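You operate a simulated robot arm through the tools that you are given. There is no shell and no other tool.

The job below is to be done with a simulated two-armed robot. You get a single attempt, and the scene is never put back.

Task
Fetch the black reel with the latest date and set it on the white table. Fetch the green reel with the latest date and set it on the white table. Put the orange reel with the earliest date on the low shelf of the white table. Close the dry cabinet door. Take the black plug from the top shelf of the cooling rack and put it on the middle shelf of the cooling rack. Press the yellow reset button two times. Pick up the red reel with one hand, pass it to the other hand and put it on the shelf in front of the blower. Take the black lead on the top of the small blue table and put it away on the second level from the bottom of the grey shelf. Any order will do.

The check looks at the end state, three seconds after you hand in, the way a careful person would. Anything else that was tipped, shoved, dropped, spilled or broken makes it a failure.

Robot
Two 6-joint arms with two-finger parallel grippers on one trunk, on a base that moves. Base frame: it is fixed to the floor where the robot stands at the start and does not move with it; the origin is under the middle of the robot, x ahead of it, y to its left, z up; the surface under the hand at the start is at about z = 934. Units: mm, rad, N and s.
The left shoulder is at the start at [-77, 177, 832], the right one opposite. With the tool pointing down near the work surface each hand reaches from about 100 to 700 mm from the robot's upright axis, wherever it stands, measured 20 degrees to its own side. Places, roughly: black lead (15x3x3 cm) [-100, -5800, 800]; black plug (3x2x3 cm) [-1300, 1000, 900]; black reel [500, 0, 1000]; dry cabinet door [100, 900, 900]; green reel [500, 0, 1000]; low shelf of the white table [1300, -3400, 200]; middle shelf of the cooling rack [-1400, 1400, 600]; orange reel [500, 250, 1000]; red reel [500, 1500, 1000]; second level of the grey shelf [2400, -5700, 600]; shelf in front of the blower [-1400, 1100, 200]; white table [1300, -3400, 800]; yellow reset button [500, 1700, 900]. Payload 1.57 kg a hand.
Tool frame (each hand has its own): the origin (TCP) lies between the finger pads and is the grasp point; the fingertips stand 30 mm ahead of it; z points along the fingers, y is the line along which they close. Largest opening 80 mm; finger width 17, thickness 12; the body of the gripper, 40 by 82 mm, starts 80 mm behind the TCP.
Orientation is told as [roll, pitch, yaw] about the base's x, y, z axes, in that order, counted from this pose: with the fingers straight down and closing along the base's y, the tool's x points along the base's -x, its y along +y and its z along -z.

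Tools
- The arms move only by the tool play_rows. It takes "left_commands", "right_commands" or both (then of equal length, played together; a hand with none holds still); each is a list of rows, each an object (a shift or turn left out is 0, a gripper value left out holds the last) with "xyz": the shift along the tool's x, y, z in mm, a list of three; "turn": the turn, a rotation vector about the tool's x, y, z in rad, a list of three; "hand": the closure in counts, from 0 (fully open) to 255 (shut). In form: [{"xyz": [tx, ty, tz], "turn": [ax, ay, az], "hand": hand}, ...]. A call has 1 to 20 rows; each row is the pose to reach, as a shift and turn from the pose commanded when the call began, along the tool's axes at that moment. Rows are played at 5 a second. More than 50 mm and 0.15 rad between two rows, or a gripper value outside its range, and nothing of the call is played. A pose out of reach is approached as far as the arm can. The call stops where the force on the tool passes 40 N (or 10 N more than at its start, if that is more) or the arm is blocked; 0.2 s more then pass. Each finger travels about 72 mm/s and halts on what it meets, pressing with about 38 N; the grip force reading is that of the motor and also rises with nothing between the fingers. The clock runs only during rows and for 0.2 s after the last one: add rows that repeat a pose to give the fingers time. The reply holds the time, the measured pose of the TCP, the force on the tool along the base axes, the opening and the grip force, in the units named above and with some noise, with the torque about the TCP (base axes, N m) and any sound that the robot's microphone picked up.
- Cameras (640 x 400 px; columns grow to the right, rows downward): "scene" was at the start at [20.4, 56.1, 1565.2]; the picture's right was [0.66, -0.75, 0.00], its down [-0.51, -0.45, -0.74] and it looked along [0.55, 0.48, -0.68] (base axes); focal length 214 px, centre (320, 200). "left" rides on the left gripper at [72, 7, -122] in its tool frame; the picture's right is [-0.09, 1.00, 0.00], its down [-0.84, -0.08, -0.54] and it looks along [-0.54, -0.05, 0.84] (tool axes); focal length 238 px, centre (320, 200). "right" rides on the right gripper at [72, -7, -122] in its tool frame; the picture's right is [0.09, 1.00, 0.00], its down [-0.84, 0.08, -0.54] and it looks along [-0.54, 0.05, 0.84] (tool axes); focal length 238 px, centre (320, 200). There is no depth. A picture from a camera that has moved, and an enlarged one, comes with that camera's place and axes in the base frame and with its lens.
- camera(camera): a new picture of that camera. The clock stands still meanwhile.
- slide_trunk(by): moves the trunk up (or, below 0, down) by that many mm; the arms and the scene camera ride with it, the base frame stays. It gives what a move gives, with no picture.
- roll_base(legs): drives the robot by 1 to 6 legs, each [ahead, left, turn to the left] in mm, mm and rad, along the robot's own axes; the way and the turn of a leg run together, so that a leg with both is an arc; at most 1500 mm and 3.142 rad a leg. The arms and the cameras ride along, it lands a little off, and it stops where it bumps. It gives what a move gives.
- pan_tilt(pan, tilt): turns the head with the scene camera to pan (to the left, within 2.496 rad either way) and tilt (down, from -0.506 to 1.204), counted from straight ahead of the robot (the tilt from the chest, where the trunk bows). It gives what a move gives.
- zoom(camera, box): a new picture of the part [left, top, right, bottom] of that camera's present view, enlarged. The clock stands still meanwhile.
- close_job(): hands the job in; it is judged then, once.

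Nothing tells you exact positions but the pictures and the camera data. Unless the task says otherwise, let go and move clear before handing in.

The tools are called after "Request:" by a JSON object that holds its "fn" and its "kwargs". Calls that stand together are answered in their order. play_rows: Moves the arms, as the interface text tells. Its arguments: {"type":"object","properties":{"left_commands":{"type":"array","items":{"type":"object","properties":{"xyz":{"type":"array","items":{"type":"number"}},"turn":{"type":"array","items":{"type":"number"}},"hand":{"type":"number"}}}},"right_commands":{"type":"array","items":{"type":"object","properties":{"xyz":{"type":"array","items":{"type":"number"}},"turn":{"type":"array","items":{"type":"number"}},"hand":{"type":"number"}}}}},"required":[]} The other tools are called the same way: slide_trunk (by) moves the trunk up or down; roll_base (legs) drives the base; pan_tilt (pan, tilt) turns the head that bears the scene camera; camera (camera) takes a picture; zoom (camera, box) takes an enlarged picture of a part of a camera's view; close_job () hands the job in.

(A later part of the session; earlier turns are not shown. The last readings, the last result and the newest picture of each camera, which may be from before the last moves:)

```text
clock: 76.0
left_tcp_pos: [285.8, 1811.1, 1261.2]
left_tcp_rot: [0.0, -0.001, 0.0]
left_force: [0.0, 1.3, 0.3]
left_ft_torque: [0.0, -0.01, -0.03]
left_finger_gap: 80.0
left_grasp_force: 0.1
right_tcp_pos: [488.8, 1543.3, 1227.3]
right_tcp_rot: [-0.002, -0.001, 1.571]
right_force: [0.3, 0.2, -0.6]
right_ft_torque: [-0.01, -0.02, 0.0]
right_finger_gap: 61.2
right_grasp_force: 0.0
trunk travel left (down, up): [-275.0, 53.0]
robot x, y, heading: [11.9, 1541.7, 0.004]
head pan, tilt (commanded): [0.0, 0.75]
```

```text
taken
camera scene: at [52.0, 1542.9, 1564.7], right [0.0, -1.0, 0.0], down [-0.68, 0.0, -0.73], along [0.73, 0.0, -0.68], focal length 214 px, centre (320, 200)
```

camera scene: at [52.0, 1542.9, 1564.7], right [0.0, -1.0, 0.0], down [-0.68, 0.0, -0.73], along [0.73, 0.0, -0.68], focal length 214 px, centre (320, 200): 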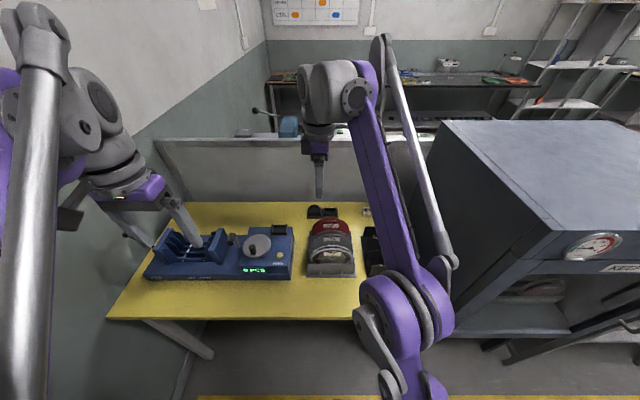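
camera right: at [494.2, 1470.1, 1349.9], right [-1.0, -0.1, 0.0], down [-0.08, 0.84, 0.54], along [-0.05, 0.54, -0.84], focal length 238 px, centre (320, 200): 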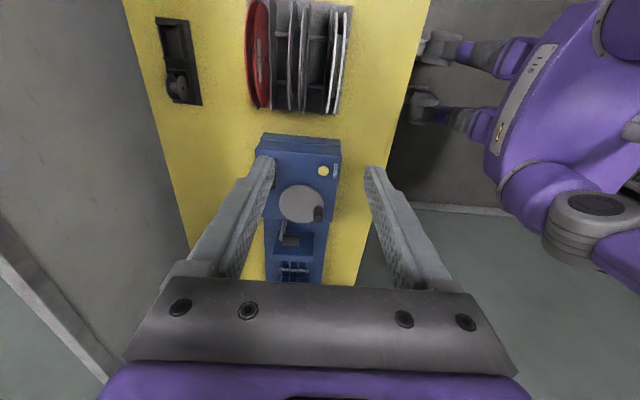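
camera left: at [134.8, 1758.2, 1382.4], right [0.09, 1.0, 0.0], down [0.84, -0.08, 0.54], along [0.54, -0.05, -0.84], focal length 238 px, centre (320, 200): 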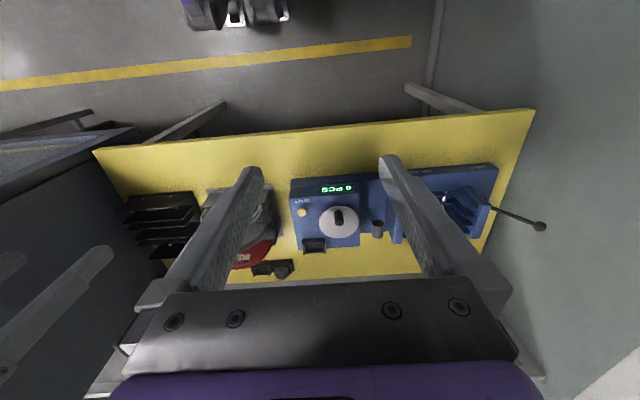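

Request:
{"fn": "zoom", "kwargs": {"camera": "right", "box": [220, 0, 380, 120]}}

```text
3.33 times, centred on (300, 60) of right
camera zoom: at [494.5, 1470.2, 1349.8], right [-1.0, -0.09, 0.0], down [-0.08, 0.84, 0.54], along [-0.05, 0.54, -0.84], focal length 794 px, centre (387, 667)
```

zoom: 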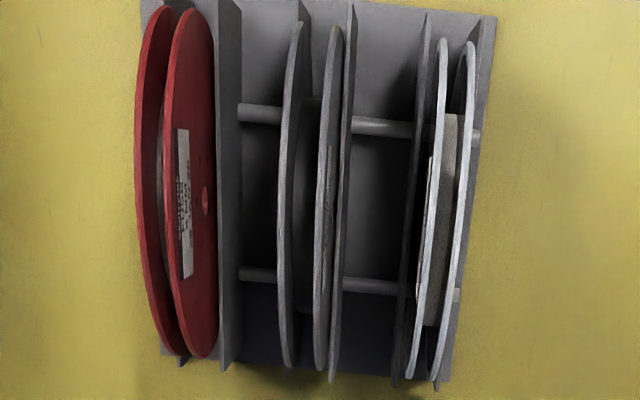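

I have a clear top view: red reel ~14 mm thick centred near x=592, y=1500, top z≈957, leaning about 5° back. I'll first lower a little to check the commanded pose, with the gripper opening set to about 45 mm.

Request:
{"fn": "play_rows", "kwargs": {"right_commands": [{"xyz": [0, 0, 40], "hand": 112}, {"xyz": [0, 0, 80]}, {"xyz": [0, 0, 100]}, {"xyz": [0, 0, 100]}]}}

```text
clock: 77.0
left_tcp_pos: [285.3, 1809.6, 1260.3]
left_tcp_rot: [0.0, -0.001, 0.0]
left_force: [0.0, -0.5, 0.2]
left_ft_torque: [0.01, 0.01, 0.01]
left_finger_gap: 80.0
left_grasp_force: 0.0
right_tcp_pos: [488.8, 1543.6, 1129.4]
right_tcp_rot: [-0.001, -0.001, 1.572]
right_force: [0.3, -0.2, 0.0]
right_ft_torque: [-0.03, 0.0, -0.03]
right_finger_gap: 44.8
right_grasp_force: 0.0
trunk travel left (down, up): [-275.0, 53.0]
robot x, y, heading: [9.8, 1540.9, -0.001]
head pan, tilt (commanded): [0.0, 0.75]
```

Request:
{"fn": "play_rows", "kwargs": {"right_commands": [{"xyz": [15, -35, 25], "turn": [-0.03, 0, 0]}, {"xyz": [30, -70, 50], "turn": [-0.06, 0, 0]}, {"xyz": [43.6, -103, 80], "turn": [-0.085, 0, 0]}, {"xyz": [43.6, -103, 115], "turn": [-0.085, 0, 0]}, {"xyz": [43.6, -103, 115], "turn": [-0.085, 0, 0]}]}}

Request:
{"fn": "camera", "kwargs": {"camera": "right"}}

Request:
{"fn": "zoom", "kwargs": {"camera": "scene", "box": [240, 130, 400, 290]}}

```text
clock: 78.2
left_tcp_pos: [285.8, 1809.8, 1259.6]
left_tcp_rot: [0.001, -0.001, 0.0]
left_force: [-0.1, 0.5, 0.4]
left_ft_torque: [0.0, 0.0, -0.03]
left_finger_gap: 79.8
left_grasp_force: 0.1
right_tcp_pos: [594.2, 1497.6, 1013.0]
right_tcp_rot: [0.084, -0.004, 1.57]
right_force: [-0.1, 0.7, -0.2]
right_ft_torque: [-0.02, 0.01, -0.03]
right_finger_gap: 44.8
right_grasp_force: 0.0
trunk travel left (down, up): [-275.0, 53.0]
robot x, y, heading: [12.4, 1540.0, -0.004]
head pan, tilt (commanded): [0.0, 0.75]
```

```text
taken
camera right: at [609.5, 1425.6, 1133.4], right [-0.99, -0.09, 0.08], down [-0.03, 0.84, 0.55], along [-0.12, 0.54, -0.83], focal length 238 px, centre (320, 200)
```

right: 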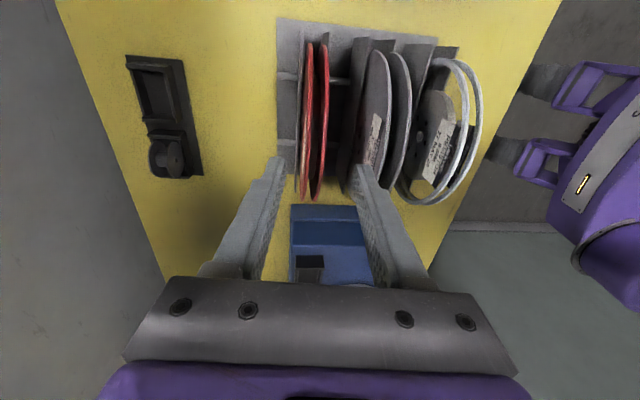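

```text
2.50 times, centred on (320, 210) of scene
camera zoom: at [52.3, 1542.9, 1564.7], right [0.0, -1.0, 0.0], down [-0.68, 0.0, -0.73], along [0.73, 0.0, -0.68], focal length 536 px, centre (320, 175)
```

zoom: 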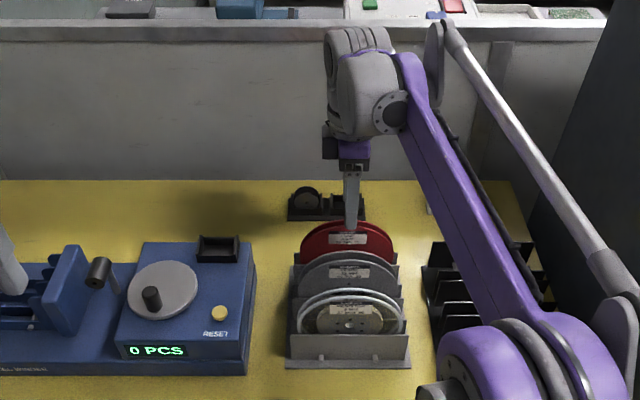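

Request:
{"fn": "play_rows", "kwargs": {"right_commands": [{"xyz": [-2, -4, 20]}, {"xyz": [-2, -6, 40]}, {"xyz": [-2, -6, 58]}, {"xyz": [-2, -6, 58]}]}}

Request:
{"fn": "camera", "kwargs": {"camera": "right"}}

```text
clock: 79.2
left_tcp_pos: [285.1, 1810.0, 1260.6]
left_tcp_rot: [0.001, 0.0, 0.0]
left_force: [0.1, -0.3, -0.7]
left_ft_torque: [0.0, 0.03, 0.02]
left_finger_gap: 80.1
left_grasp_force: 0.1
right_tcp_pos: [594.1, 1501.3, 956.4]
right_tcp_rot: [0.084, -0.003, 1.571]
right_force: [-0.1, 0.0, 0.3]
right_ft_torque: [0.01, -0.02, 0.04]
right_finger_gap: 45.0
right_grasp_force: 0.2
trunk travel left (down, up): [-275.0, 53.0]
robot x, y, heading: [7.0, 1540.1, 0.003]
head pan, tilt (commanded): [0.0, 0.75]
```

```text
taken
camera right: at [609.5, 1428.3, 1075.8], right [-0.99, -0.09, 0.08], down [-0.03, 0.84, 0.55], along [-0.12, 0.54, -0.83], focal length 238 px, centre (320, 200)
```

right: 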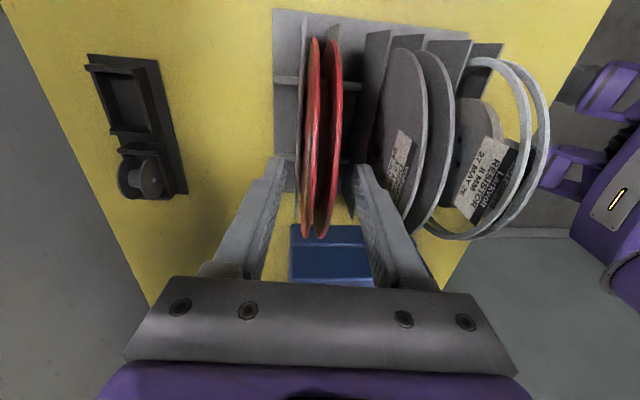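

Request:
{"fn": "play_rows", "kwargs": {"right_commands": [{"xyz": [0, 0, 20]}, {"xyz": [0, 0, 41]}, {"xyz": [0, 0, 41]}, {"xyz": [0, 0, 41], "hand": 255}, {"xyz": [0, 0, 41], "hand": 255}, {"xyz": [0, 0, 41], "hand": 255}]}}

Request:
{"fn": "camera", "kwargs": {"camera": "right"}}

```text
clock: 80.5
left_tcp_pos: [286.3, 1810.4, 1260.8]
left_tcp_rot: [0.001, -0.002, 0.001]
left_force: [-0.9, 0.1, -1.0]
left_ft_torque: [0.01, -0.02, -0.01]
left_finger_gap: 80.1
left_grasp_force: 0.1
right_tcp_pos: [590.4, 1500.8, 915.3]
right_tcp_rot: [0.084, -0.002, 1.571]
right_force: [3.9, -1.1, -0.3]
right_ft_torque: [-0.05, -0.37, 0.0]
right_finger_gap: 14.7
right_grasp_force: 31.0
trunk travel left (down, up): [-275.0, 53.0]
robot x, y, heading: [9.2, 1540.4, -0.003]
head pan, tilt (commanded): [0.0, 0.75]
```

```text
taken
camera right: at [606.9, 1427.9, 1035.6], right [-0.99, -0.09, 0.08], down [-0.03, 0.84, 0.55], along [-0.12, 0.54, -0.83], focal length 238 px, centre (320, 200)
```

right: 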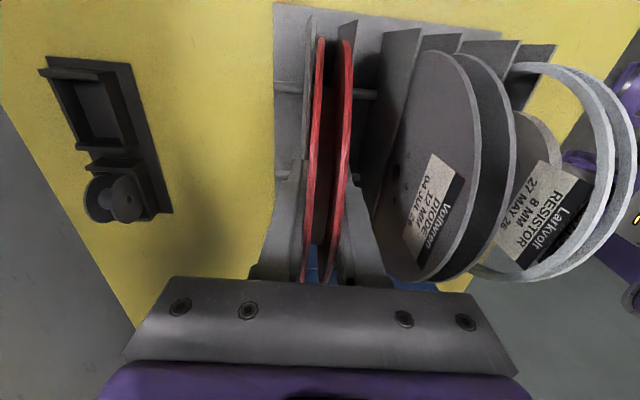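

The reel is gripped (14.7 mm gap). I'll lift it out along its leaning plane and look.

Request:
{"fn": "play_rows", "kwargs": {"right_commands": [{"xyz": [0, 0, -10]}, {"xyz": [0, 0, -25]}, {"xyz": [0, 0, -45]}, {"xyz": [0, 0, -65]}, {"xyz": [0, 0, -90]}, {"xyz": [0, 0, -115]}, {"xyz": [0, 0, -140]}, {"xyz": [0, 0, -160]}, {"xyz": [0, 0, -160]}]}}

Request:
{"fn": "camera", "kwargs": {"camera": "right"}}

Request:
{"fn": "camera", "kwargs": {"camera": "scene"}}

```text
clock: 82.5
left_tcp_pos: [285.2, 1810.8, 1259.2]
left_tcp_rot: [0.0, -0.002, -0.001]
left_force: [-0.1, -0.2, 0.3]
left_ft_torque: [0.02, 0.03, -0.03]
left_finger_gap: 79.9
left_grasp_force: 0.0
right_tcp_pos: [603.7, 1499.5, 1073.3]
right_tcp_rot: [0.084, -0.002, 1.572]
right_force: [0.0, -0.9, -1.8]
right_ft_torque: [0.03, 0.0, 0.03]
right_finger_gap: 14.6
right_grasp_force: 30.7
trunk travel left (down, up): [-275.0, 53.0]
robot x, y, heading: [12.8, 1540.8, 0.003]
head pan, tilt (commanded): [0.0, 0.75]
```

```text
taken
camera right: at [619.6, 1426.9, 1195.0], right [-0.99, -0.09, 0.08], down [-0.03, 0.84, 0.55], along [-0.12, 0.54, -0.83], focal length 238 px, centre (320, 200)
```

right: 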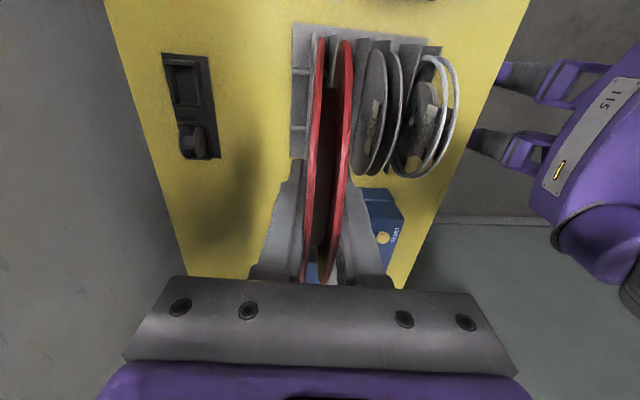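

```text
taken
camera scene: at [51.8, 1542.9, 1564.6], right [0.0, -1.0, 0.0], down [-0.68, 0.0, -0.73], along [0.73, 0.0, -0.68], focal length 214 px, centre (320, 200)
```

scene: 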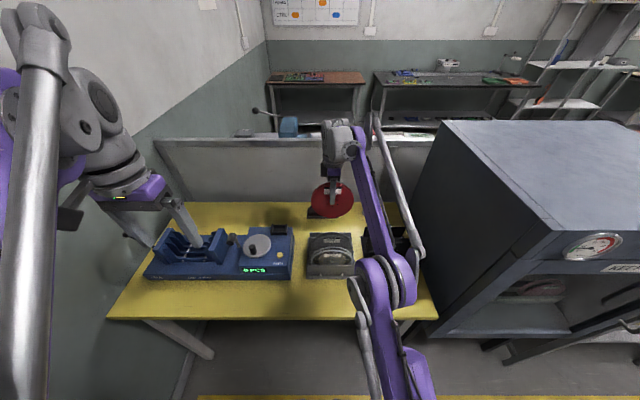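

Request:
{"fn": "play_rows", "kwargs": {"right_commands": [{"xyz": [0, 2, -25]}, {"xyz": [0, 4, -50]}, {"xyz": [0, 45, -56], "turn": [0.03, 0, 0]}, {"xyz": [0, 86, -68], "turn": [0.06, 0, 0]}, {"xyz": [0, 127, -80], "turn": [0.084, 0, 0]}, {"xyz": [0, 168, -91], "turn": [0.084, 0, 0]}, {"xyz": [0, 182, -92], "turn": [0.084, 0, 0]}, {"xyz": [0, 182, -92], "turn": [0.084, 0, 0]}]}}

Request:
{"fn": "roll_base", "kwargs": {"legs": [[-250, 0, 0]]}}

Request:
{"fn": "camera", "kwargs": {"camera": "right"}}

Request:
{"fn": "camera", "kwargs": {"camera": "scene"}}

```text
clock: 84.3
left_tcp_pos: [285.1, 1810.3, 1259.7]
left_tcp_rot: [0.001, -0.001, 0.001]
left_force: [-0.5, 0.0, -0.8]
left_ft_torque: [-0.04, 0.03, 0.0]
left_finger_gap: 79.9
left_grasp_force: 0.0
right_tcp_pos: [432.5, 1499.3, 1179.0]
right_tcp_rot: [0.001, -0.002, 1.571]
right_force: [0.0, 1.1, -0.4]
right_ft_torque: [0.03, -0.03, -0.02]
right_finger_gap: 14.6
right_grasp_force: 31.0
right hand out of reach, approached as far as the arm can: row 1, 2
trunk travel left (down, up): [-275.0, 53.0]
robot x, y, heading: [10.4, 1541.6, 0.0]
head pan, tilt (commanded): [0.0, 0.75]
```

```text
clock: 86.2
left_tcp_pos: [36.0, 1810.9, 1260.0]
left_tcp_rot: [0.001, -0.004, 0.0]
left_force: [0.5, -0.2, 0.3]
left_ft_torque: [0.01, -0.01, 0.02]
left_finger_gap: 79.5
left_grasp_force: 0.1
right_tcp_pos: [183.8, 1500.0, 1179.6]
right_tcp_rot: [-0.003, -0.002, 1.573]
right_force: [0.1, 0.4, -0.9]
right_ft_torque: [-0.02, -0.02, -0.01]
right_finger_gap: 14.5
right_grasp_force: 31.0
trunk travel left (down, up): [-275.0, 53.0]
robot x, y, heading: [-237.1, 1540.2, 0.0]
head pan, tilt (commanded): [0.0, 0.75]
```

```text
taken
camera right: at [189.2, 1428.1, 1301.3], right [-1.0, -0.09, 0.0], down [-0.08, 0.84, 0.54], along [-0.05, 0.54, -0.84], focal length 238 px, centre (320, 200)
```

right: 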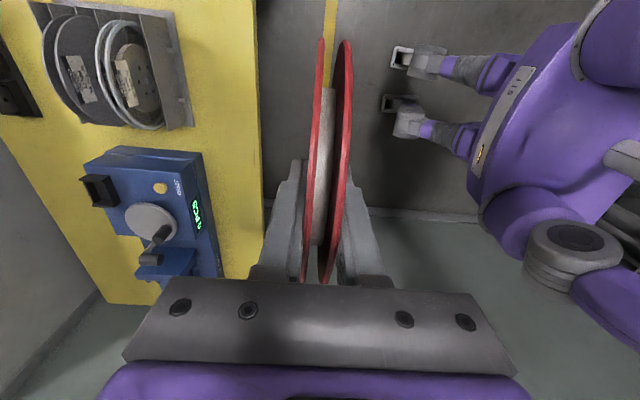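

```text
taken
camera scene: at [-197.0, 1542.7, 1564.7], right [0.0, -1.0, 0.0], down [-0.68, 0.0, -0.73], along [0.73, 0.0, -0.68], focal length 214 px, centre (320, 200)
```

scene: 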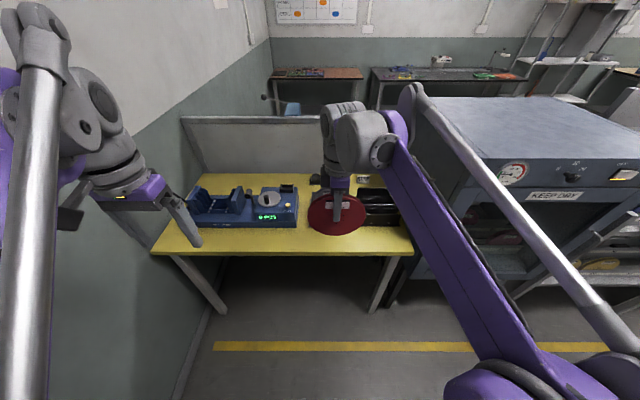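

The right hand holds the red reel hanging at about [184, 1500, 1145]. Now I'll turn the left hand horizontal, pointing toward -y with fingers closing along x, beside the reel.

Request:
{"fn": "play_rows", "kwargs": {"left_commands": [{"xyz": [-10, -10, 9], "turn": [0.081, 0.081, -0.081]}, {"xyz": [-20, -19, 19], "turn": [0.161, 0.161, -0.161]}, {"xyz": [-30, -29, 28], "turn": [0.242, 0.242, -0.242]}, {"xyz": [-39, -39, 37], "turn": [0.322, 0.322, -0.322]}, {"xyz": [-49, -49, 47], "turn": [0.403, 0.403, -0.403]}, {"xyz": [-59, -58, 56], "turn": [0.484, 0.484, -0.484]}, {"xyz": [-69, -68, 65], "turn": [0.564, 0.564, -0.564]}, {"xyz": [-79, -78, 75], "turn": [0.645, 0.645, -0.645]}, {"xyz": [-89, -88, 84], "turn": [0.725, 0.725, -0.725]}, {"xyz": [-99, -97, 93], "turn": [0.806, 0.806, -0.806]}, {"xyz": [-109, -107, 103], "turn": [0.887, 0.887, -0.887]}, {"xyz": [-118, -117, 112], "turn": [0.967, 0.967, -0.967]}, {"xyz": [-128, -127, 121], "turn": [1.048, 1.048, -1.048]}, {"xyz": [-138, -136, 131], "turn": [1.128, 1.128, -1.128]}, {"xyz": [-148, -146, 140], "turn": [1.209, 1.209, -1.209]}, {"xyz": [-148, -146, 140], "turn": [1.209, 1.209, -1.209]}]}}

Request:
{"fn": "camera", "kwargs": {"camera": "left"}}

Request:
{"fn": "camera", "kwargs": {"camera": "scene"}}

```text
clock: 87.5
left_tcp_pos: [93.9, 1756.7, 1205.4]
left_tcp_rot: [-0.373, 0.517, 0.367]
left_force: [-0.1, -0.1, -2.7]
left_ft_torque: [-0.22, 0.02, -0.06]
left_finger_gap: 80.0
left_grasp_force: 0.0
right_tcp_pos: [183.1, 1500.8, 1179.9]
right_tcp_rot: [-0.001, -0.002, 1.571]
right_force: [-0.6, 0.9, 0.3]
right_ft_torque: [0.0, -0.01, -0.02]
right_finger_gap: 14.8
right_grasp_force: 30.3
trunk travel left (down, up): [-275.0, 53.0]
robot x, y, heading: [-239.1, 1540.5, 0.007]
head pan, tilt (commanded): [0.0, 0.75]
stopped in row 6 (left hand): the force on the tool passed its limit at 88 N (the readings are from after the stop); the commanded pose is now the measured one
```

```text
taken
camera left: at [70.3, 1801.5, 1337.9], right [-0.42, 0.83, -0.36], down [0.88, 0.47, 0.05], along [0.21, -0.3, -0.93], focal length 238 px, centre (320, 200)
```

left: 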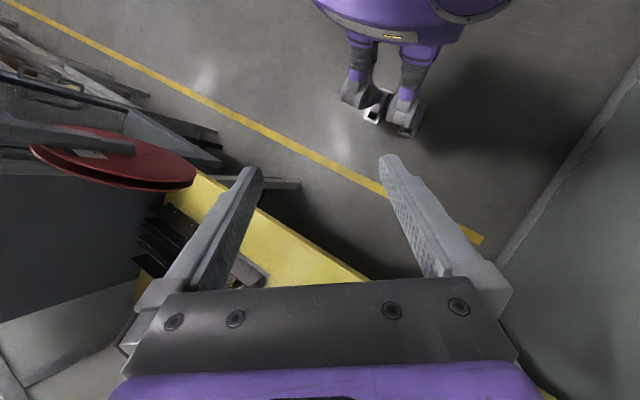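

```text
taken
camera scene: at [-196.7, 1542.9, 1564.7], right [0.0, -1.0, 0.0], down [-0.68, 0.0, -0.73], along [0.73, 0.0, -0.68], focal length 214 px, centre (320, 200)
```

scene: 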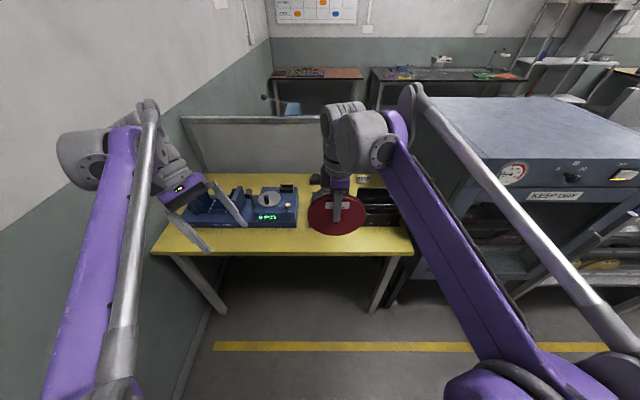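

The left hand stopped by a force spike, maybe near the wall or a wrist limit. I'll drive to more open space and retry more gently with a different turn order.

Request:
{"fn": "roll_base", "kwargs": {"legs": [[-200, -250, 0]]}}

Request:
{"fn": "pan_tilt", "kwargs": {"pan": 0.6, "tilt": 0.7}}

Request:
{"fn": "camera", "kwargs": {"camera": "scene"}}

```text
clock: 90.3
left_tcp_pos: [-106.3, 1509.7, 1206.1]
left_tcp_rot: [-0.375, 0.516, 0.365]
left_force: [0.8, -1.1, -1.7]
left_ft_torque: [-0.04, 0.03, 0.0]
left_finger_gap: 80.1
left_grasp_force: 0.0
right_tcp_pos: [-16.6, 1255.8, 1179.1]
right_tcp_rot: [-0.001, -0.003, 1.572]
right_force: [0.3, -0.8, -1.3]
right_ft_torque: [-0.01, -0.03, 0.04]
right_finger_gap: 14.5
right_grasp_force: 30.5
trunk travel left (down, up): [-275.0, 53.0]
robot x, y, heading: [-436.4, 1298.0, -0.004]
head pan, tilt (commanded): [0.0, 0.75]
```

```text
clock: 91.3
left_tcp_pos: [-105.2, 1511.0, 1206.5]
left_tcp_rot: [-0.375, 0.516, 0.364]
left_force: [1.5, -0.3, -1.4]
left_ft_torque: [-0.06, 0.0, -0.02]
left_finger_gap: 80.0
left_grasp_force: 0.0
right_tcp_pos: [-16.4, 1257.0, 1179.2]
right_tcp_rot: [0.0, -0.001, 1.572]
right_force: [0.3, 0.1, -2.1]
right_ft_torque: [0.0, -0.04, 0.02]
right_finger_gap: 14.4
right_grasp_force: 31.1
trunk travel left (down, up): [-275.0, 53.0]
robot x, y, heading: [-435.0, 1294.6, 0.005]
head pan, tilt (commanded): [0.6, 0.7]
```

```text
taken
camera scene: at [-409.5, 1346.1, 1568.9], right [0.57, -0.82, 0.0], down [-0.53, -0.36, -0.76], along [0.63, 0.43, -0.64], focal length 214 px, centre (320, 200)
```

scene: 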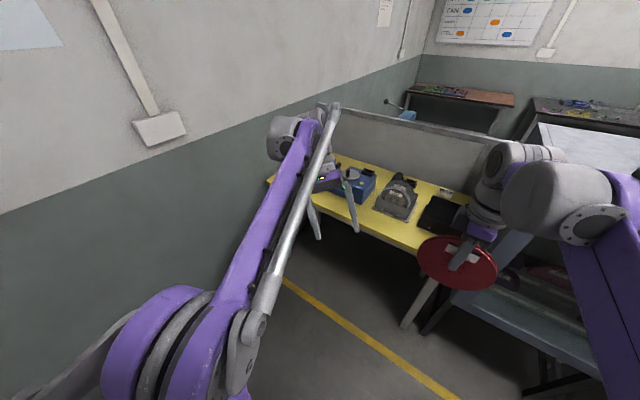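

Request:
{"fn": "play_rows", "kwargs": {"left_commands": [{"turn": [0.06, 0.06, -0.06]}, {"turn": [0.12, 0.12, -0.12]}, {"turn": [0.18, 0.18, -0.18]}, {"turn": [0.24, 0.24, -0.24]}, {"turn": [0.3, 0.3, -0.3]}, {"turn": [0.36, 0.36, -0.36]}, {"turn": [0.42, 0.42, -0.42]}, {"turn": [0.48, 0.48, -0.48]}, {"turn": [0.54, 0.54, -0.54]}, {"turn": [0.6, 0.6, -0.6]}, {"turn": [0.66, 0.66, -0.66]}, {"turn": [0.725, 0.725, -0.725]}, {"turn": [0.725, 0.725, -0.725]}]}}

Request:
{"fn": "camera", "kwargs": {"camera": "scene"}}

Request:
{"fn": "camera", "kwargs": {"camera": "left"}}

```text
clock: 91.6
left_tcp_pos: [-102.7, 1511.7, 1204.5]
left_tcp_rot: [-0.386, 0.52, 0.369]
left_force: [2.7, -2.5, -5.2]
left_ft_torque: [0.14, 0.14, -0.04]
left_finger_gap: 80.1
left_grasp_force: 0.0
right_tcp_pos: [-16.2, 1256.9, 1179.1]
right_tcp_rot: [0.0, -0.003, 1.572]
right_force: [0.1, 1.2, -1.1]
right_ft_torque: [0.03, -0.02, 0.01]
right_finger_gap: 14.6
right_grasp_force: 31.1
trunk travel left (down, up): [-275.0, 53.0]
robot x, y, heading: [-434.6, 1296.3, -0.002]
head pan, tilt (commanded): [0.6, 0.7]
stopped in row 1 (left hand): the force on the tool passed its limit at 81 N (the readings are from after the stop); the commanded pose is now the measured one
```

```text
taken
camera scene: at [-409.3, 1346.4, 1568.9], right [0.57, -0.82, 0.0], down [-0.53, -0.36, -0.76], along [0.63, 0.43, -0.64], focal length 214 px, centre (320, 200)
```

scene: 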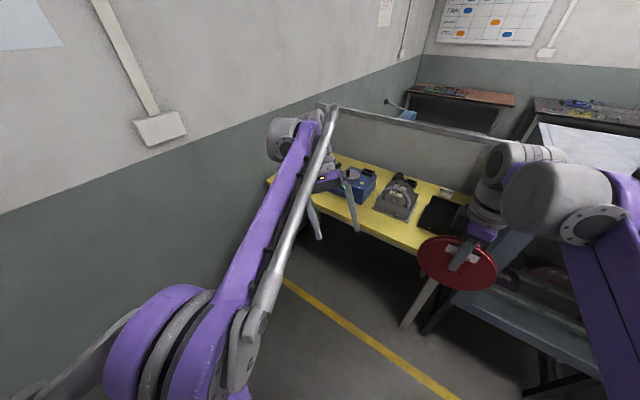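

```text
taken
camera left: at [-127.7, 1558.5, 1335.9], right [-0.43, 0.82, -0.37], down [0.88, 0.48, 0.05], along [0.22, -0.31, -0.93], focal length 238 px, centre (320, 200)
```

left: 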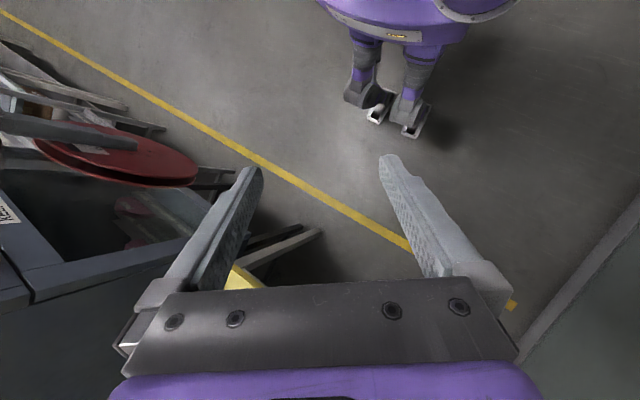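

It's likely a self-collision: the wrist camera meets the forearm when turned upward. I'll turn back and use the other orientation (camera below).

Request:
{"fn": "play_rows", "kwargs": {"left_commands": [{"turn": [-0.07, -0.07, 0.07]}, {"turn": [-0.14, -0.14, 0.14]}, {"turn": [-0.21, -0.21, 0.21]}, {"turn": [-0.28, -0.28, 0.28]}, {"turn": [-0.35, -0.35, 0.35]}, {"turn": [-0.42, -0.42, 0.42]}, {"turn": [-0.49, -0.49, 0.49]}, {"turn": [-0.49, -0.49, 0.49]}]}}

Request:
{"fn": "play_rows", "kwargs": {"left_commands": [{"turn": [0.08, -0.08, 0.08]}, {"turn": [0.16, -0.16, 0.16]}, {"turn": [0.24, -0.24, 0.24]}, {"turn": [0.32, -0.32, 0.32]}, {"turn": [0.4, -0.4, 0.4]}, {"turn": [0.48, -0.48, 0.48]}, {"turn": [0.56, -0.56, 0.56]}, {"turn": [0.64, -0.64, 0.64]}, {"turn": [0.72, -0.72, 0.72]}, {"turn": [0.8, -0.8, 0.8]}, {"turn": [0.88, -0.88, 0.88]}, {"turn": [0.96, -0.96, 0.96]}, {"turn": [1.04, -1.04, 1.04]}, {"turn": [1.12, -1.12, 1.12]}, {"turn": [1.2, -1.2, 1.2]}, {"turn": [1.209, -1.209, 1.209]}]}}

Request:
{"fn": "camera", "kwargs": {"camera": "scene"}}

Request:
{"fn": "camera", "kwargs": {"camera": "left"}}

```text
clock: 93.4
left_tcp_pos: [-103.6, 1512.1, 1205.0]
left_tcp_rot: [0.027, -0.053, -0.027]
left_force: [-0.8, 0.4, 0.2]
left_ft_torque: [0.01, -0.01, 0.0]
left_finger_gap: 80.3
left_grasp_force: 0.1
right_tcp_pos: [-15.9, 1256.6, 1179.0]
right_tcp_rot: [0.0, 0.0, 1.572]
right_force: [0.2, -0.4, -1.8]
right_ft_torque: [-0.03, 0.0, 0.01]
right_finger_gap: 14.7
right_grasp_force: 30.6
trunk travel left (down, up): [-275.0, 53.0]
robot x, y, heading: [-438.9, 1294.4, 0.002]
head pan, tilt (commanded): [0.6, 0.7]
```

```text
clock: 96.8
left_tcp_pos: [-61.2, 1434.7, 1199.3]
left_tcp_rot: [1.019, -1.513, -2.606]
left_force: [0.5, 0.1, 0.1]
left_ft_torque: [0.01, 0.01, 0.03]
left_finger_gap: 80.0
left_grasp_force: 0.0
left hand out of reach, approached as far as the arm can: row 13, 14, 15, 16
right_tcp_pos: [-16.4, 1256.0, 1179.9]
right_tcp_rot: [0.0, -0.001, 1.572]
right_force: [-0.6, -0.4, -1.5]
right_ft_torque: [0.0, -0.04, 0.02]
right_finger_gap: 14.6
right_grasp_force: 30.9
trunk travel left (down, up): [-275.0, 53.0]
robot x, y, heading: [-436.0, 1296.0, 0.003]
head pan, tilt (commanded): [0.6, 0.7]
```

```text
taken
camera scene: at [-410.0, 1346.3, 1568.9], right [0.57, -0.82, 0.0], down [-0.53, -0.36, -0.77], along [0.63, 0.43, -0.64], focal length 214 px, centre (320, 200)
```

scene: 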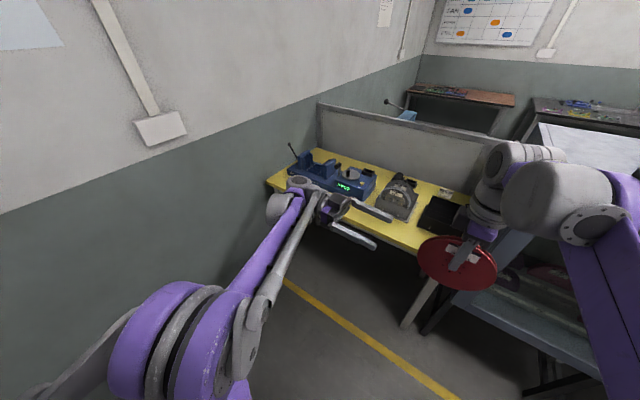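

```text
taken
camera left: at [-49.6, 1560.8, 1132.4], right [0.99, -0.02, 0.14], down [-0.11, 0.52, 0.85], along [-0.09, -0.86, 0.51], focal length 238 px, centre (320, 200)
```

left: 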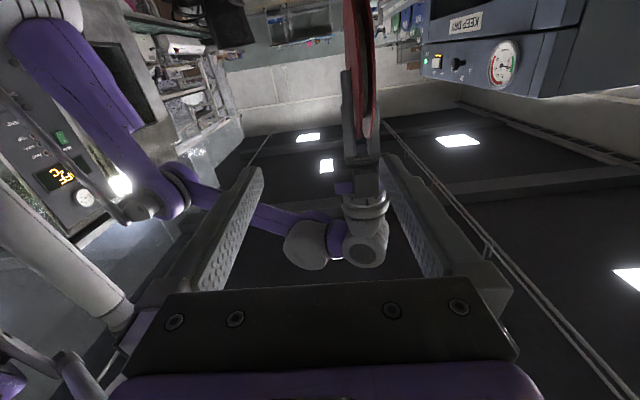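

The left hand is now pointing toward -y with fingers closing along x. Next I align it with the reel plane and bring it beside the reel's left rim.

Request:
{"fn": "play_rows", "kwargs": {"left_commands": [{"xyz": [20, 12, 2], "turn": [-0.004, -0.008, -0.012], "hand": 90}, {"xyz": [40, 24, 5], "turn": [-0.008, -0.015, -0.025]}, {"xyz": [60, 35, 20], "turn": [-0.012, -0.022, -0.037]}, {"xyz": [79, 45, 40], "turn": [-0.016, -0.03, -0.049]}, {"xyz": [79, 45, 40], "turn": [-0.016, -0.03, -0.049]}]}}

Request:
{"fn": "camera", "kwargs": {"camera": "left"}}

Request:
{"fn": "camera", "kwargs": {"camera": "right"}}

Request:
{"fn": "zoom", "kwargs": {"camera": "scene", "box": [270, 130, 590, 330]}}

```text
clock: 98.0
left_tcp_pos: [-16.1, 1396.9, 1121.3]
left_tcp_rot: [2.656, -1.566, 2.049]
left_force: [-0.9, -0.3, 0.5]
left_ft_torque: [-0.01, 0.02, -0.01]
left_finger_gap: 52.0
left_grasp_force: 0.1
right_tcp_pos: [-16.4, 1255.7, 1179.3]
right_tcp_rot: [0.0, -0.002, 1.573]
right_force: [0.4, 0.0, -1.1]
right_ft_torque: [0.04, 0.01, 0.0]
right_finger_gap: 14.8
right_grasp_force: 30.8
trunk travel left (down, up): [-275.0, 53.0]
robot x, y, heading: [-437.7, 1299.9, 0.004]
head pan, tilt (commanded): [0.6, 0.7]
```

```text
taken
camera left: at [-6.2, 1520.2, 1047.8], right [1.0, -0.01, 0.09], down [-0.07, 0.55, 0.83], along [-0.06, -0.84, 0.54], focal length 238 px, centre (320, 200)
```

left: 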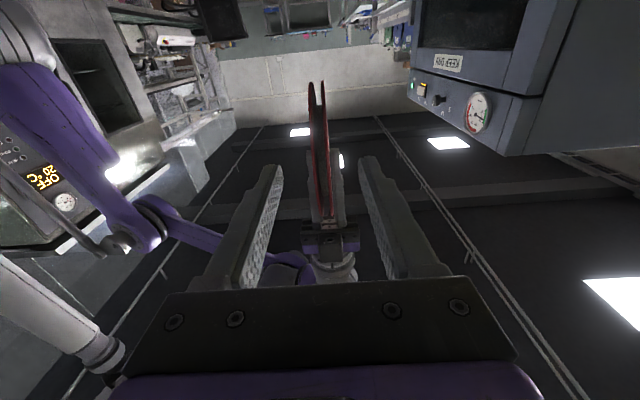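

```text
taken
camera right: at [-10.8, 1183.6, 1301.3], right [-1.0, -0.09, 0.0], down [-0.08, 0.84, 0.54], along [-0.05, 0.54, -0.84], focal length 238 px, centre (320, 200)
```

right: 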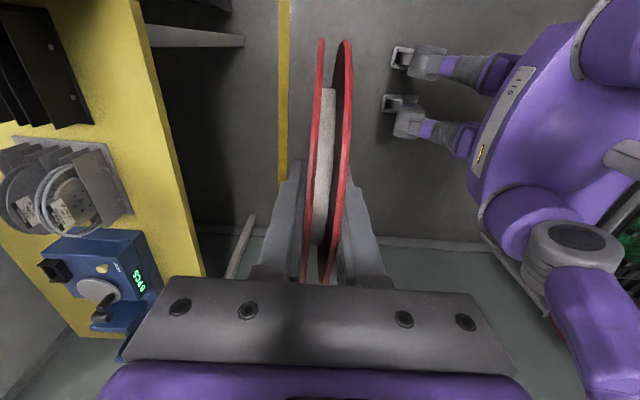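

```text
2.00 times, centred on (430, 230) of scene
camera zoom: at [-409.9, 1346.3, 1568.9], right [0.57, -0.82, 0.0], down [-0.53, -0.36, -0.77], along [0.63, 0.43, -0.64], focal length 429 px, centre (100, 140)
```

zoom: 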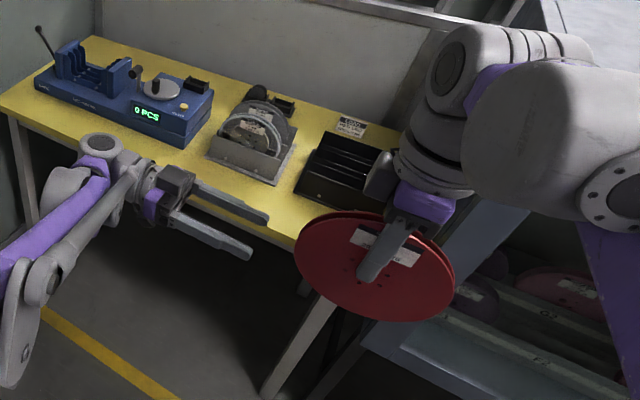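

Request:
{"fn": "play_rows", "kwargs": {"left_commands": [{"xyz": [0, 0, 25]}, {"xyz": [0, 0, 50]}, {"xyz": [0, 0, 75]}, {"xyz": [0, 0, 94]}, {"xyz": [0, 0, 94]}]}}

Request:
{"fn": "camera", "kwargs": {"camera": "left"}}

Request:
{"fn": "camera", "kwargs": {"camera": "right"}}

Request:
{"fn": "zoom", "kwargs": {"camera": "scene", "box": [270, 130, 590, 330]}}

```text
clock: 99.2
left_tcp_pos: [-15.2, 1304.2, 1121.0]
left_tcp_rot: [2.646, -1.566, 2.055]
left_force: [0.6, -0.3, 0.0]
left_ft_torque: [-0.02, 0.03, -0.02]
left_finger_gap: 51.9
left_grasp_force: 0.0
right_tcp_pos: [-16.6, 1257.0, 1178.2]
right_tcp_rot: [-0.001, -0.002, 1.572]
right_force: [0.0, 0.2, -0.6]
right_ft_torque: [0.01, 0.01, -0.03]
right_finger_gap: 14.5
right_grasp_force: 30.9
trunk travel left (down, up): [-275.0, 53.0]
robot x, y, heading: [-434.9, 1298.0, 0.001]
head pan, tilt (commanded): [0.6, 0.7]
```

```text
taken
camera left: at [-6.4, 1425.8, 1049.1], right [1.0, -0.01, 0.09], down [-0.07, 0.55, 0.83], along [-0.06, -0.84, 0.54], focal length 238 px, centre (320, 200)
```

left: 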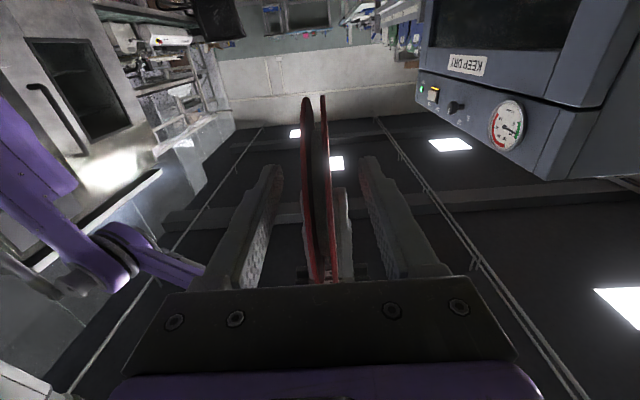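

```text
taken
camera right: at [-10.4, 1183.7, 1301.2], right [-1.0, -0.09, 0.0], down [-0.08, 0.84, 0.54], along [-0.05, 0.54, -0.84], focal length 238 px, centre (320, 200)
```

right: 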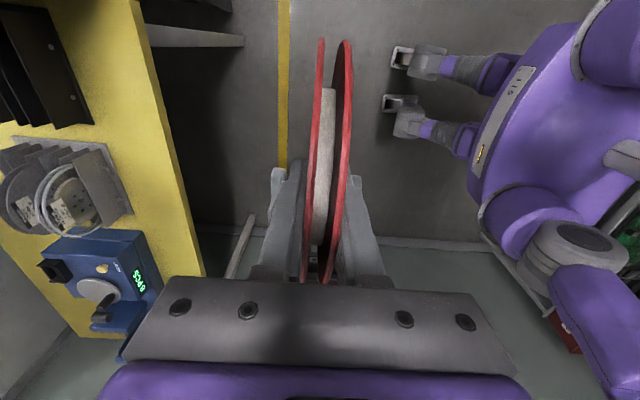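

```text
2.00 times, centred on (430, 230) of scene
camera zoom: at [-409.5, 1346.5, 1568.9], right [0.57, -0.82, 0.0], down [-0.53, -0.36, -0.76], along [0.63, 0.43, -0.64], focal length 429 px, centre (100, 140)
```

zoom: 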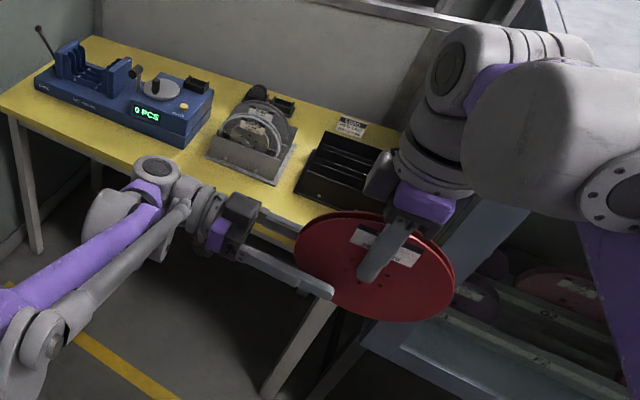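

The left fingers straddle the reel's rim. I'll close the left hand, then open the right and lift it away.

Request:
{"fn": "play_rows", "kwargs": {"left_commands": [{"xyz": [0, 0, 0], "hand": 180}, {"xyz": [0, 0, 0], "hand": 255}, {"xyz": [0, 0, 0], "hand": 255}, {"xyz": [0, 0, 0], "hand": 255}]}}

```text
clock: 100.2
left_tcp_pos: [-15.0, 1302.9, 1121.1]
left_tcp_rot: [2.608, -1.567, 2.095]
left_force: [-4.0, 0.2, -0.4]
left_ft_torque: [-0.02, -0.1, 0.25]
left_finger_gap: 14.6
left_grasp_force: 30.1
right_tcp_pos: [-16.6, 1255.8, 1178.1]
right_tcp_rot: [-0.003, -0.002, 1.573]
right_force: [3.9, -0.3, -0.7]
right_ft_torque: [0.03, -0.14, -0.38]
right_finger_gap: 14.5
right_grasp_force: 30.8
trunk travel left (down, up): [-275.0, 53.0]
robot x, y, heading: [-438.0, 1297.0, -0.0]
head pan, tilt (commanded): [0.6, 0.7]
```

Request:
{"fn": "play_rows", "kwargs": {"right_commands": [{"xyz": [0, 0, 0], "hand": 130}, {"xyz": [0, 0, 0], "hand": 90}, {"xyz": [0, 0, 0], "hand": 90}, {"xyz": [0, 0, -25]}, {"xyz": [0, 0, -60]}, {"xyz": [0, 0, -90]}, {"xyz": [0, 0, -110]}]}}

Request:
{"fn": "camera", "kwargs": {"camera": "left"}}

Request:
{"fn": "camera", "kwargs": {"camera": "scene"}}

```text
clock: 101.8
left_tcp_pos: [-13.8, 1302.7, 1121.6]
left_tcp_rot: [2.925, -1.569, 1.779]
left_force: [0.6, 0.7, -0.1]
left_ft_torque: [0.06, 0.0, 0.0]
left_finger_gap: 14.4
left_grasp_force: 30.5
right_tcp_pos: [-16.8, 1255.8, 1288.6]
right_tcp_rot: [-0.001, -0.002, 1.573]
right_force: [0.8, 0.7, 0.0]
right_ft_torque: [-0.05, 0.03, -0.01]
right_finger_gap: 51.8
right_grasp_force: 0.0
trunk travel left (down, up): [-275.0, 53.0]
robot x, y, heading: [-437.0, 1300.4, -0.001]
head pan, tilt (commanded): [0.6, 0.7]
```

```text
taken
camera left: at [-5.2, 1426.2, 1048.6], right [1.0, -0.01, 0.09], down [-0.07, 0.55, 0.83], along [-0.06, -0.84, 0.54], focal length 238 px, centre (320, 200)
```

left: 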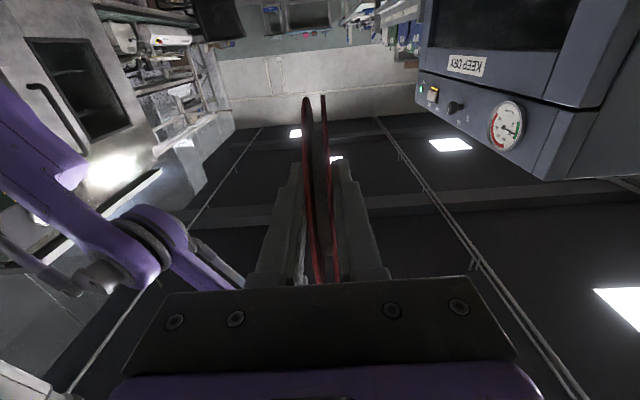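

```text
taken
camera scene: at [-407.9, 1346.7, 1568.8], right [0.57, -0.82, 0.0], down [-0.53, -0.37, -0.76], along [0.63, 0.43, -0.65], focal length 214 px, centre (320, 200)
```

scene: 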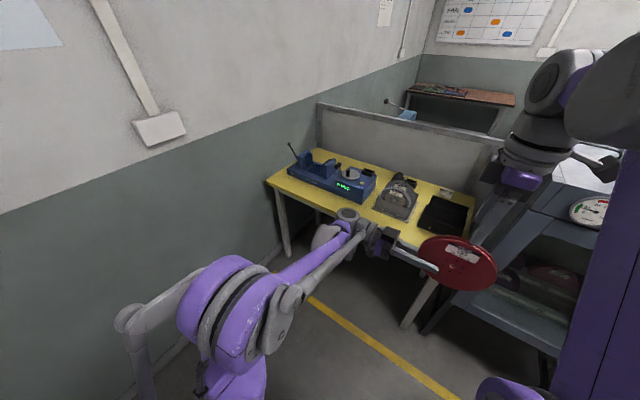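

Handover done: the left hand now holds the reel. I'll turn the robot around to face the cooling rack and look at it.

Request:
{"fn": "roll_base", "kwargs": {"legs": [[0, 0, 3.14]]}}

Request:
{"fn": "pan_tilt", "kwargs": {"pan": 0.0, "tilt": 0.7}}

Request:
{"fn": "camera", "kwargs": {"camera": "scene"}}

Request:
{"fn": "pan_tilt", "kwargs": {"pan": 0.45, "tilt": 0.7}}

Request:
{"fn": "camera", "kwargs": {"camera": "scene"}}

```text
clock: 109.5
left_tcp_pos: [-859.8, 1289.8, 1121.2]
left_tcp_rot: [2.614, -1.566, -1.056]
left_force: [-1.3, 0.1, 0.2]
left_ft_torque: [-0.04, 0.02, -0.01]
left_finger_gap: 14.0
left_grasp_force: 30.8
right_tcp_pos: [-857.0, 1337.4, 1288.5]
right_tcp_rot: [0.0, -0.002, -1.57]
right_force: [-0.1, -0.1, -0.1]
right_ft_torque: [0.01, -0.01, -0.01]
right_finger_gap: 51.4
right_grasp_force: 0.1
trunk travel left (down, up): [-275.0, 53.0]
robot x, y, heading: [-436.4, 1295.8, -3.136]
head pan, tilt (commanded): [0.6, 0.7]
```

```text
clock: 110.5
left_tcp_pos: [-859.3, 1290.0, 1121.1]
left_tcp_rot: [2.614, -1.567, -1.052]
left_force: [0.2, -0.5, 0.8]
left_ft_torque: [-0.02, 0.02, -0.01]
left_finger_gap: 14.5
left_grasp_force: 31.1
right_tcp_pos: [-857.7, 1338.1, 1289.9]
right_tcp_rot: [0.0, -0.002, -1.569]
right_force: [0.1, 0.3, 0.1]
right_ft_torque: [-0.01, 0.0, -0.02]
right_finger_gap: 51.9
right_grasp_force: 0.1
trunk travel left (down, up): [-275.0, 53.0]
robot x, y, heading: [-435.3, 1297.8, -3.14]
head pan, tilt (commanded): [0.0, 0.7]
```

```text
taken
camera scene: at [-482.3, 1298.0, 1568.9], right [0.0, 1.0, 0.0], down [0.64, 0.0, -0.76], along [-0.76, 0.0, -0.64], focal length 214 px, centre (320, 200)
```

scene: 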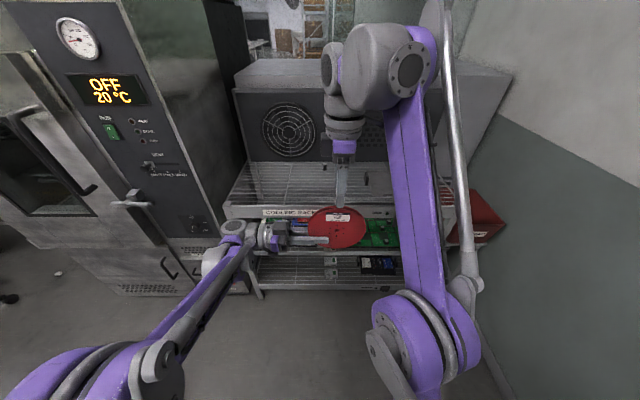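

```text
clock: 111.4
left_tcp_pos: [-859.7, 1289.9, 1121.8]
left_tcp_rot: [2.619, -1.568, -1.058]
left_force: [-0.2, 0.2, -0.3]
left_ft_torque: [-0.08, -0.01, -0.02]
left_finger_gap: 14.5
left_grasp_force: 30.9
right_tcp_pos: [-857.5, 1338.4, 1288.4]
right_tcp_rot: [-0.002, -0.001, -1.568]
right_force: [0.4, 0.5, 0.6]
right_ft_torque: [0.0, -0.01, 0.0]
right_finger_gap: 51.7
right_grasp_force: 0.0
trunk travel left (down, up): [-275.0, 53.0]
robot x, y, heading: [-438.7, 1297.6, -3.143]
head pan, tilt (commanded): [0.45, 0.7]
```

```text
taken
camera scene: at [-473.8, 1261.2, 1568.9], right [-0.44, 0.9, 0.0], down [0.58, 0.28, -0.76], along [-0.69, -0.33, -0.64], focal length 214 px, centre (320, 200)
```

scene: 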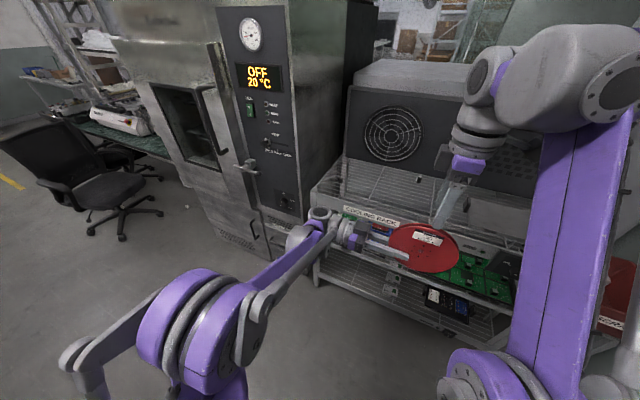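

I need a lower viewpoint onto the lower shelves, so I'll move the right hand aside while turning it back, then lower the trunk and look.

Request:
{"fn": "play_rows", "kwargs": {"right_commands": [{"xyz": [15, 0, 0], "turn": [0, 0, 0.14]}, {"xyz": [30, 0, 0], "turn": [0, 0, 0.28]}, {"xyz": [45, 0, 0], "turn": [0, 0, 0.42]}, {"xyz": [60, 5, 0], "turn": [0, 0, 0.56]}, {"xyz": [75, 10, 0], "turn": [0, 0, 0.7]}, {"xyz": [90, 15, 0], "turn": [0, 0, 0.84]}, {"xyz": [105, 20, 0], "turn": [0, 0, 0.98]}, {"xyz": [120, 25, 0], "turn": [0, 0, 1.12]}, {"xyz": [135, 30, 0], "turn": [0, 0, 1.26]}, {"xyz": [150, 35, 0], "turn": [0, 0, 1.4]}, {"xyz": [165, 40, 0], "turn": [0, 0, 1.5]}, {"xyz": [180, 40, 0], "turn": [0, 0, 1.571]}, {"xyz": [200, 40, 0], "turn": [0, 0, 1.571]}]}}

Request:
{"fn": "slide_trunk", "kwargs": {"by": -270}}

Request:
{"fn": "pan_tilt", "kwargs": {"pan": 0.1, "tilt": 0.5}}

Request:
{"fn": "camera", "kwargs": {"camera": "scene"}}

Request:
{"fn": "camera", "kwargs": {"camera": "right"}}

```text
clock: 114.2
left_tcp_pos: [-858.7, 1289.7, 1121.1]
left_tcp_rot: [2.563, -1.567, -1.005]
left_force: [-0.1, 0.2, -0.3]
left_ft_torque: [-0.06, 0.0, 0.02]
left_finger_gap: 14.3
left_grasp_force: 30.4
right_tcp_pos: [-817.6, 1539.6, 1289.7]
right_tcp_rot: [0.0, 0.001, -3.142]
right_force: [0.1, 1.1, -0.1]
right_ft_torque: [0.0, 0.0, 0.02]
right_finger_gap: 51.6
right_grasp_force: 0.1
trunk travel left (down, up): [-275.0, 53.0]
robot x, y, heading: [-438.8, 1298.3, -3.142]
head pan, tilt (commanded): [0.45, 0.7]
```

```text
clock: 117.0
left_tcp_pos: [-858.4, 1290.5, 850.4]
left_tcp_rot: [2.605, -1.567, -1.044]
left_force: [-0.3, 0.4, 0.3]
left_ft_torque: [-0.03, 0.01, 0.0]
left_finger_gap: 14.5
left_grasp_force: 31.0
right_tcp_pos: [-817.7, 1538.1, 1018.8]
right_tcp_rot: [0.001, 0.0, -3.14]
right_force: [-0.1, 0.9, -0.2]
right_ft_torque: [0.0, 0.02, 0.01]
right_finger_gap: 51.7
right_grasp_force: 0.1
trunk travel left (down, up): [-5.0, 323.0]
robot x, y, heading: [-438.5, 1295.6, -3.139]
head pan, tilt (commanded): [0.45, 0.7]
```

```text
clock: 117.8
left_tcp_pos: [-859.1, 1289.6, 851.8]
left_tcp_rot: [2.615, -1.568, -1.059]
left_force: [0.4, 0.2, 0.1]
left_ft_torque: [-0.04, -0.01, 0.02]
left_finger_gap: 14.6
left_grasp_force: 31.0
right_tcp_pos: [-818.4, 1538.1, 1018.5]
right_tcp_rot: [0.002, 0.0, -3.139]
right_force: [-0.1, 0.0, 0.1]
right_ft_torque: [0.03, 0.0, -0.03]
right_finger_gap: 51.8
right_grasp_force: 0.1
trunk travel left (down, up): [-5.0, 323.0]
robot x, y, heading: [-436.1, 1297.6, -3.149]
head pan, tilt (commanded): [0.099, 0.499]
```

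```text
taken
camera scene: at [-538.1, 1288.9, 1311.9], right [-0.1, 0.99, 0.0], down [0.48, 0.05, -0.88], along [-0.87, -0.09, -0.48], focal length 214 px, centre (320, 200)
```

scene: 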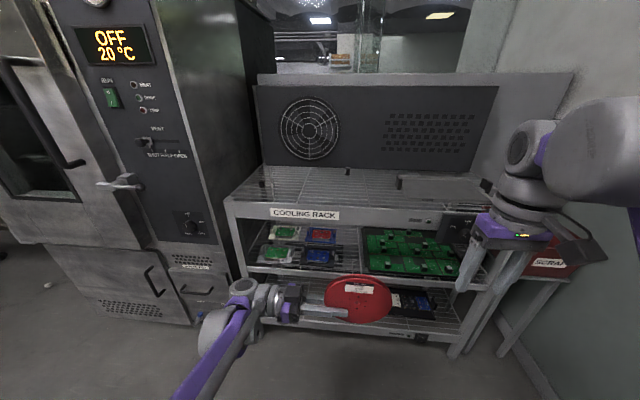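

```text
taken
camera right: at [-746.7, 1544.5, 1140.6], right [0.09, -1.0, 0.0], down [-0.84, -0.08, 0.54], along [-0.54, -0.05, -0.84], focal length 238 px, centre (320, 200)
```

right: 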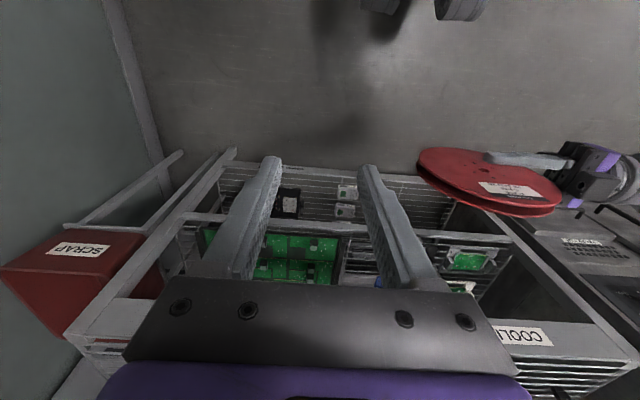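

Request:
{"fn": "zoom", "kwargs": {"camera": "scene", "box": [210, 180, 510, 370]}}

Request:
{"fn": "zoom", "kwargs": {"camera": "scene", "box": [230, 70, 510, 240]}}

```text
2.11 times, centred on (360, 275) of scene
camera zoom: at [-538.1, 1288.9, 1311.9], right [-0.1, 0.99, 0.0], down [0.48, 0.05, -0.88], along [-0.87, -0.09, -0.48], focal length 452 px, centre (236, 42)
```

zoom: 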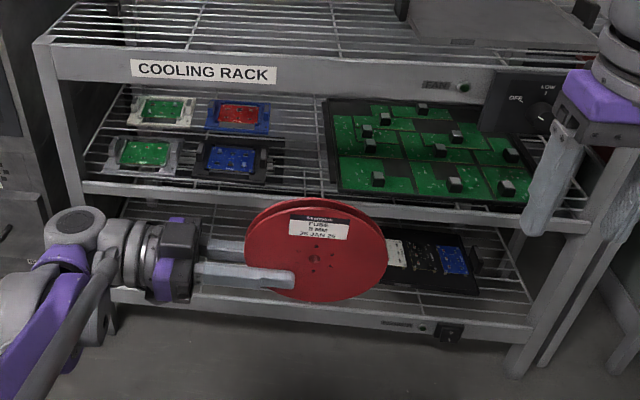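

```text
2.29 times, centred on (370, 155) of scene
camera zoom: at [-538.1, 1288.9, 1311.9], right [-0.1, 0.99, 0.0], down [0.48, 0.05, -0.88], along [-0.87, -0.09, -0.48], focal length 490 px, centre (206, 303)
```

zoom: 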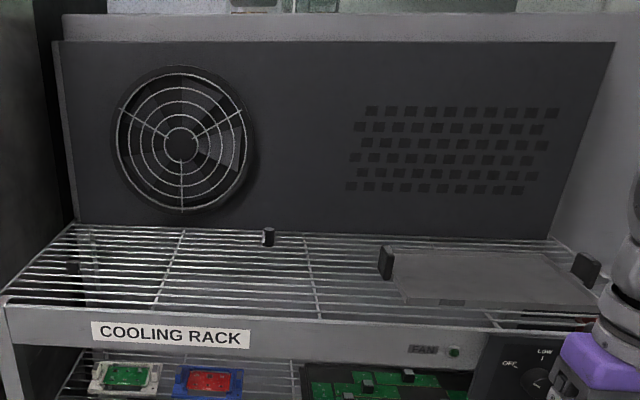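

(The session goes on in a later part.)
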